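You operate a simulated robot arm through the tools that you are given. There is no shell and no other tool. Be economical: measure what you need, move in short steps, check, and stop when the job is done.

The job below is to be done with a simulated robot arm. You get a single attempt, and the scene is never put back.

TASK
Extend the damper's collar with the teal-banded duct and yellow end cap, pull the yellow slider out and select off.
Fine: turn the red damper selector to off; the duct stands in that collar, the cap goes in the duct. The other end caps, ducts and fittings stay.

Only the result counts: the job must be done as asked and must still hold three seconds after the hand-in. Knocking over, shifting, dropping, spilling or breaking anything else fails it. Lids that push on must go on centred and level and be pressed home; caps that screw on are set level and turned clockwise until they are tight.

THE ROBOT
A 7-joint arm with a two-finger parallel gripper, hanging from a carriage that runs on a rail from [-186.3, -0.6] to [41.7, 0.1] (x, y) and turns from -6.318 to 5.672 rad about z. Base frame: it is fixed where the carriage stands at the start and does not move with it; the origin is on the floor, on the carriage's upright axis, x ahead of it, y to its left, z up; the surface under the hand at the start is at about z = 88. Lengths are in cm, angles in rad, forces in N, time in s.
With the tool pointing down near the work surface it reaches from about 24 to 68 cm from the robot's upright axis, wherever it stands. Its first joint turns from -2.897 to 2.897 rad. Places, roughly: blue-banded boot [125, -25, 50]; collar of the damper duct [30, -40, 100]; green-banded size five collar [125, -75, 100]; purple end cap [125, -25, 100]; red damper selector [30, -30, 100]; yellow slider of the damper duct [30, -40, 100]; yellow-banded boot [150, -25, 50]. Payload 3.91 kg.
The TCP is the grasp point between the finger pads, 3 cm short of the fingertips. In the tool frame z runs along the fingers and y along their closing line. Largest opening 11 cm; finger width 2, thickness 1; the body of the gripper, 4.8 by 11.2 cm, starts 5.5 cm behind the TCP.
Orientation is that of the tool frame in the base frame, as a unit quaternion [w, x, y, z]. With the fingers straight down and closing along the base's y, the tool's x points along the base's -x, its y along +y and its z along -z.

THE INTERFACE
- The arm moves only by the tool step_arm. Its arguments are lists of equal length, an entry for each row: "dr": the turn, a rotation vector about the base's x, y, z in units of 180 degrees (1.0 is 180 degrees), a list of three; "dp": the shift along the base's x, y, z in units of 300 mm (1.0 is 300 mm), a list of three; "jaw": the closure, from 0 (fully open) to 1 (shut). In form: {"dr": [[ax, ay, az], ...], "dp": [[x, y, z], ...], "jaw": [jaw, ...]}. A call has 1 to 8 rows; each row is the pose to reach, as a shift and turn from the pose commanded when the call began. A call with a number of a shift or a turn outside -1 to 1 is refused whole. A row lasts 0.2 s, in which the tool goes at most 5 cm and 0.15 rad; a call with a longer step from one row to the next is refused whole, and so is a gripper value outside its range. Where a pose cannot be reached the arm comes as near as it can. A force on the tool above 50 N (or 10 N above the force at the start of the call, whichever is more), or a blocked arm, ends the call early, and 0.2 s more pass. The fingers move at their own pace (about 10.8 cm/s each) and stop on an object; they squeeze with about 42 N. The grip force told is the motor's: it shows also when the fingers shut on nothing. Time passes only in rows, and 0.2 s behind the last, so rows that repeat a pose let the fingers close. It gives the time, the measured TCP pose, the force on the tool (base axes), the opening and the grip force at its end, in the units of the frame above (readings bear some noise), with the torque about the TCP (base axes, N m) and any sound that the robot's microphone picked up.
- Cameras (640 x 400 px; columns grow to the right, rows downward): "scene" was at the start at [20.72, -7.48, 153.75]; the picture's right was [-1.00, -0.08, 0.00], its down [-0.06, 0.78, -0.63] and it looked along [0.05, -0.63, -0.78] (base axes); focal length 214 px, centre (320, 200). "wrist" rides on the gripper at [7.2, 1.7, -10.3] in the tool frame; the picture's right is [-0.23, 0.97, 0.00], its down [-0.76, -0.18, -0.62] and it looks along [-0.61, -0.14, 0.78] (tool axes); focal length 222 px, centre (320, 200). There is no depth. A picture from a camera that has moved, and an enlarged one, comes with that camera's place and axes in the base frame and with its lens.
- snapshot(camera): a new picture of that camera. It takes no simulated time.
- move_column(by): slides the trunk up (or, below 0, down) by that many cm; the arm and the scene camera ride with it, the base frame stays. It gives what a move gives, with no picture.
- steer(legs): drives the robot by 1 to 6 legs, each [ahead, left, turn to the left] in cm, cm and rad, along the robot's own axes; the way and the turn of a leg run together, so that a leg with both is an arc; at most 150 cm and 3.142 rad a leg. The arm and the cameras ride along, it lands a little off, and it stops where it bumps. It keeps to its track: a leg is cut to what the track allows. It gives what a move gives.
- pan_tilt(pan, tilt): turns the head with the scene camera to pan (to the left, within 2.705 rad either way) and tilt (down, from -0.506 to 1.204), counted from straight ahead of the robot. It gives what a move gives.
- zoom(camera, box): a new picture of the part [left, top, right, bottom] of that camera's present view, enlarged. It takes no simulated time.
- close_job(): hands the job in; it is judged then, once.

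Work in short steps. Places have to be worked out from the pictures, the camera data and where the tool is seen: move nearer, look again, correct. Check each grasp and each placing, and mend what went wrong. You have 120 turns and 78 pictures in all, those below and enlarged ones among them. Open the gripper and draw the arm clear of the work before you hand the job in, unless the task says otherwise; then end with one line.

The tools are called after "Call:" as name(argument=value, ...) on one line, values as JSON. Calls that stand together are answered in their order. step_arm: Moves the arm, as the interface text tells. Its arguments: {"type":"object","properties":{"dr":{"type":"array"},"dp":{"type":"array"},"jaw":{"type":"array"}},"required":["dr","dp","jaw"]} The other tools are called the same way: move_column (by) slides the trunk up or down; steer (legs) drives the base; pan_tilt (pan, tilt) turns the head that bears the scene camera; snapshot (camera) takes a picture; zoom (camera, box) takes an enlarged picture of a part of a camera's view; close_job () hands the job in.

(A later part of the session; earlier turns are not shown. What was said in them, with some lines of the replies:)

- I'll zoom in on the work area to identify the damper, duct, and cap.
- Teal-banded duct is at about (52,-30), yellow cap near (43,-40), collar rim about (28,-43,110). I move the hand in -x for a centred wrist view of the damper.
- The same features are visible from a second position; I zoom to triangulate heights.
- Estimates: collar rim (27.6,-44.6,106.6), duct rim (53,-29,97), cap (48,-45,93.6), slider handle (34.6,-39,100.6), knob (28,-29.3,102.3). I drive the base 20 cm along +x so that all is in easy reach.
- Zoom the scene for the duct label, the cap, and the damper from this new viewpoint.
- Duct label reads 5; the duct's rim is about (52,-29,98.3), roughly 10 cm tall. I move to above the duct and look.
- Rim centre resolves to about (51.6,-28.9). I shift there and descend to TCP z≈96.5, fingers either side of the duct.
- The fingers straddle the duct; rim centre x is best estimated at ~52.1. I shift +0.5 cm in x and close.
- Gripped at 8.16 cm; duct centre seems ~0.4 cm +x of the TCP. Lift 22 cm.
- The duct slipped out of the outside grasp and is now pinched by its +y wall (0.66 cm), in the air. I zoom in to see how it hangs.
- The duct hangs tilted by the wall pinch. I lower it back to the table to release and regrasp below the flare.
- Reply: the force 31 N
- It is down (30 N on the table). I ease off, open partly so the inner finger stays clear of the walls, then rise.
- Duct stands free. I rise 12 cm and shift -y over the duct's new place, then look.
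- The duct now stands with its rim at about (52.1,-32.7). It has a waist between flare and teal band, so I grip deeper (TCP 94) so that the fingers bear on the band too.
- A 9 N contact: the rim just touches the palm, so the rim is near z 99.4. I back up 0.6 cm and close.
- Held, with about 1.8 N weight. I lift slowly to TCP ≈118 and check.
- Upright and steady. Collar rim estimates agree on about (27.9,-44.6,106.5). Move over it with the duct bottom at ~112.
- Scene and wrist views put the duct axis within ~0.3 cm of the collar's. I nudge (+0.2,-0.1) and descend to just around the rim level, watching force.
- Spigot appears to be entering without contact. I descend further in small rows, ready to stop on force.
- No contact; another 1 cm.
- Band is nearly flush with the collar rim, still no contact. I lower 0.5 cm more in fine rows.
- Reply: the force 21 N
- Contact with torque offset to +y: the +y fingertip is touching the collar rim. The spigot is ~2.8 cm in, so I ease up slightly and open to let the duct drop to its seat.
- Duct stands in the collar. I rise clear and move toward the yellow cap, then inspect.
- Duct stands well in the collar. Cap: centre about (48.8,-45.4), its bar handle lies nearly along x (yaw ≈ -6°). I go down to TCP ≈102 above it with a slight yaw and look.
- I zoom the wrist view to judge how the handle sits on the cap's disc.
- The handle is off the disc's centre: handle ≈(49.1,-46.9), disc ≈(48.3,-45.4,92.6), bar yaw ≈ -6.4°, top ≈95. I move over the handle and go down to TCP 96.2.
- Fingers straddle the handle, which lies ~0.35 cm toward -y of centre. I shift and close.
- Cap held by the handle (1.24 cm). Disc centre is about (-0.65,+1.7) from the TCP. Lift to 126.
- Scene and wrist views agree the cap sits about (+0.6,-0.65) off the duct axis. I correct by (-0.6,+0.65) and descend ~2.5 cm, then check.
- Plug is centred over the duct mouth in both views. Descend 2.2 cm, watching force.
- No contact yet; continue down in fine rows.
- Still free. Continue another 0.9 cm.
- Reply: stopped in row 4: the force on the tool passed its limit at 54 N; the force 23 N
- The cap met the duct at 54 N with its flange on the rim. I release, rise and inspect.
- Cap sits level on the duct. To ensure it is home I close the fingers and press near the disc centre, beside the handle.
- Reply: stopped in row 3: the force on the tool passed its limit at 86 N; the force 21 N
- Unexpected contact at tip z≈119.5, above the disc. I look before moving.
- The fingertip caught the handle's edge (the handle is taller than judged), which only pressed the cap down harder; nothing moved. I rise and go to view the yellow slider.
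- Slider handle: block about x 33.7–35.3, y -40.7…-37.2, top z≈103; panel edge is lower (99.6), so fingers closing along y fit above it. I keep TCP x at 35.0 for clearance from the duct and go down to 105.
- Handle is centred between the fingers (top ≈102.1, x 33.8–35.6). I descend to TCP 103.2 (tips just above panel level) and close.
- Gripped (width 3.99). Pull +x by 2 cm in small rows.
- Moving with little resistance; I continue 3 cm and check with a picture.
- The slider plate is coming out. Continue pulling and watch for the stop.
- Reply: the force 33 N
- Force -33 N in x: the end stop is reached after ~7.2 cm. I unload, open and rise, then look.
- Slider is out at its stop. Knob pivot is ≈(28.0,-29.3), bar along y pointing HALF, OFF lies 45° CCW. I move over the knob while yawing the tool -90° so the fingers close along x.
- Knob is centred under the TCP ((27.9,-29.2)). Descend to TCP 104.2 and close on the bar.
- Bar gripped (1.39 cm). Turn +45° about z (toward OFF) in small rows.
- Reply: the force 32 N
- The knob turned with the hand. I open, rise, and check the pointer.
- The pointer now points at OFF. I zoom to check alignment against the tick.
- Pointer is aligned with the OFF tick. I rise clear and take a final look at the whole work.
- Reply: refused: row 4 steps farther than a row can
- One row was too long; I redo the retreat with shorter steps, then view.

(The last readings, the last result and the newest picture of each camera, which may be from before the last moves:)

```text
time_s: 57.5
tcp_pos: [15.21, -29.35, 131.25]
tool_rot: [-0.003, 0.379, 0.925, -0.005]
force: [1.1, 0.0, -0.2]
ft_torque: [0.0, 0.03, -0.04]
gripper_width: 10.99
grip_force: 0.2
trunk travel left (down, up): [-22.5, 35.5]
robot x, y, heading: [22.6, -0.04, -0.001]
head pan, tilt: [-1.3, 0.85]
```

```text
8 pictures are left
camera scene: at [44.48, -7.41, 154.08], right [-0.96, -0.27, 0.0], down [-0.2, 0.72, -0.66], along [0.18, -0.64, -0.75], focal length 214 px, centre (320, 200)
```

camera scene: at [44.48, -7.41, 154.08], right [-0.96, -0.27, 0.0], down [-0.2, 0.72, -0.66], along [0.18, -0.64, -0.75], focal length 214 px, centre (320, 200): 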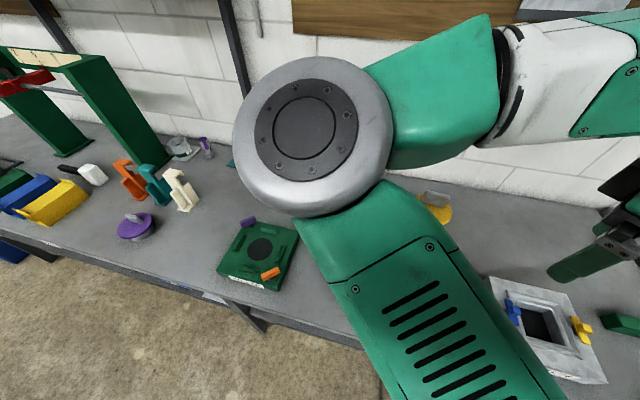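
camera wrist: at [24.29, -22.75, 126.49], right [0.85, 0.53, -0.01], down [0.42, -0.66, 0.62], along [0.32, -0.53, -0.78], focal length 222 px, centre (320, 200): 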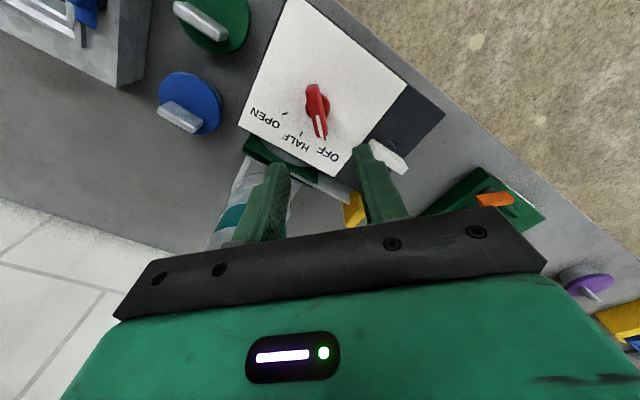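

The forearm hides the damper from the head camera; I swing the hand to +x at height for a clear final view.

Call:
step_arm(dr=[[0, 0, 0], [0, 0, 0], [0, 0, 0], [0, 0, 0], [0, 0, 0], [0, 0, 0], [0, 0, 0]], dp=[[0.13, 0, 0.05], [0.27, 0, 0.1], [0.41, 0, 0.1], [0.55, 0, 0.1], [0.69, 0, 0.1], [0.83, 0, 0.1], [0.97, 0, 0.1]], jaw=[0, 0, 0, 0, 0, 0, 0])

Call:
step_arm(dr=[[0, 0, 0], [0, 0, 0], [0, 0, 0]], dp=[[0.14, 0, 0], [0.28, 0, 0], [0.4, 0, 0]], jaw=[0, 0, 0])

Call:
zoom(camera="scene", box=[220, 120, 620, 390])

```text
time_s: 59.0
tcp_pos: [44.4, -29.01, 134.56]
tool_rot: [-0.002, 0.38, 0.925, -0.005]
force: [-0.7, 1.7, -0.4]
ft_torque: [0.03, 0.04, 0.06]
gripper_width: 10.99
grip_force: 0.0
trunk travel left (down, up): [-22.5, 35.5]
robot x, y, heading: [22.24, 0.22, 0.002]
head pan, tilt: [-1.3, 0.85]
```

```text
time_s: 59.9
tcp_pos: [56.22, -29.19, 134.13]
tool_rot: [-0.002, 0.38, 0.925, -0.005]
force: [-0.2, 0.3, -0.4]
ft_torque: [-0.02, -0.02, 0.03]
gripper_width: 11.0
grip_force: 0.2
trunk travel left (down, up): [-22.5, 35.5]
robot x, y, heading: [22.29, 0.33, -0.003]
head pan, tilt: [-1.3, 0.85]
```

```text
1.48 times, centred on (420, 255) of scene
camera zoom: at [44.48, -7.42, 154.08], right [-0.96, -0.27, 0.0], down [-0.2, 0.72, -0.66], along [0.18, -0.64, -0.75], focal length 318 px, centre (172, 118)
```

zoom: 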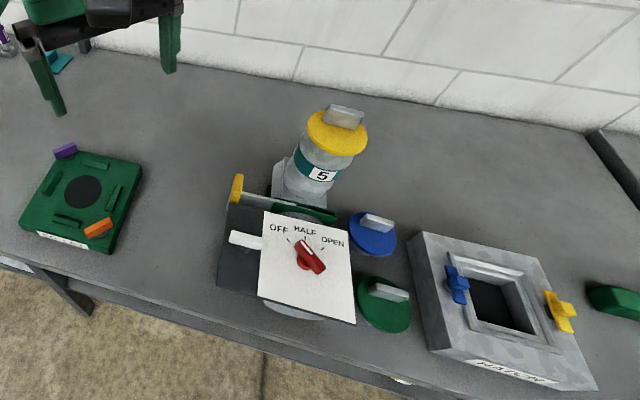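

Everything looks as asked; one closer look at the cap and duct seating.

Call:
zoom(camera="scene", box=[370, 180, 470, 270])

```text
4.44 times, centred on (420, 225) of scene
camera zoom: at [44.48, -7.42, 154.08], right [-0.96, -0.27, 0.0], down [-0.2, 0.72, -0.66], along [0.18, -0.64, -0.75], focal length 953 px, centre (-124, 89)
```

zoom: 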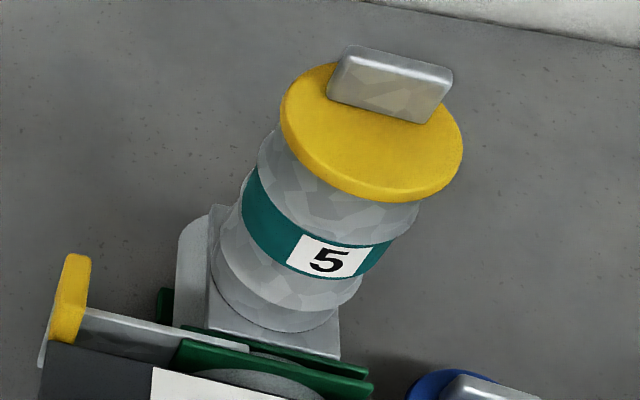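

The duct stands in the collar with the cap home and level, the slider is out, and the selector is on OFF. The gripper is open and clear, so I hand in.

Call:
close_job()

```text
The job is handed in.
```

The size-5 teal-banded duct is in the damper collar with the yellow end cap pressed home, the yellow slider is pulled out to its stop, and the red selector is on OFF. The duct slipped in my first grip and was set back on the bench before I placed it. The other caps, ducts and fittings look undisturbed in the final picture.
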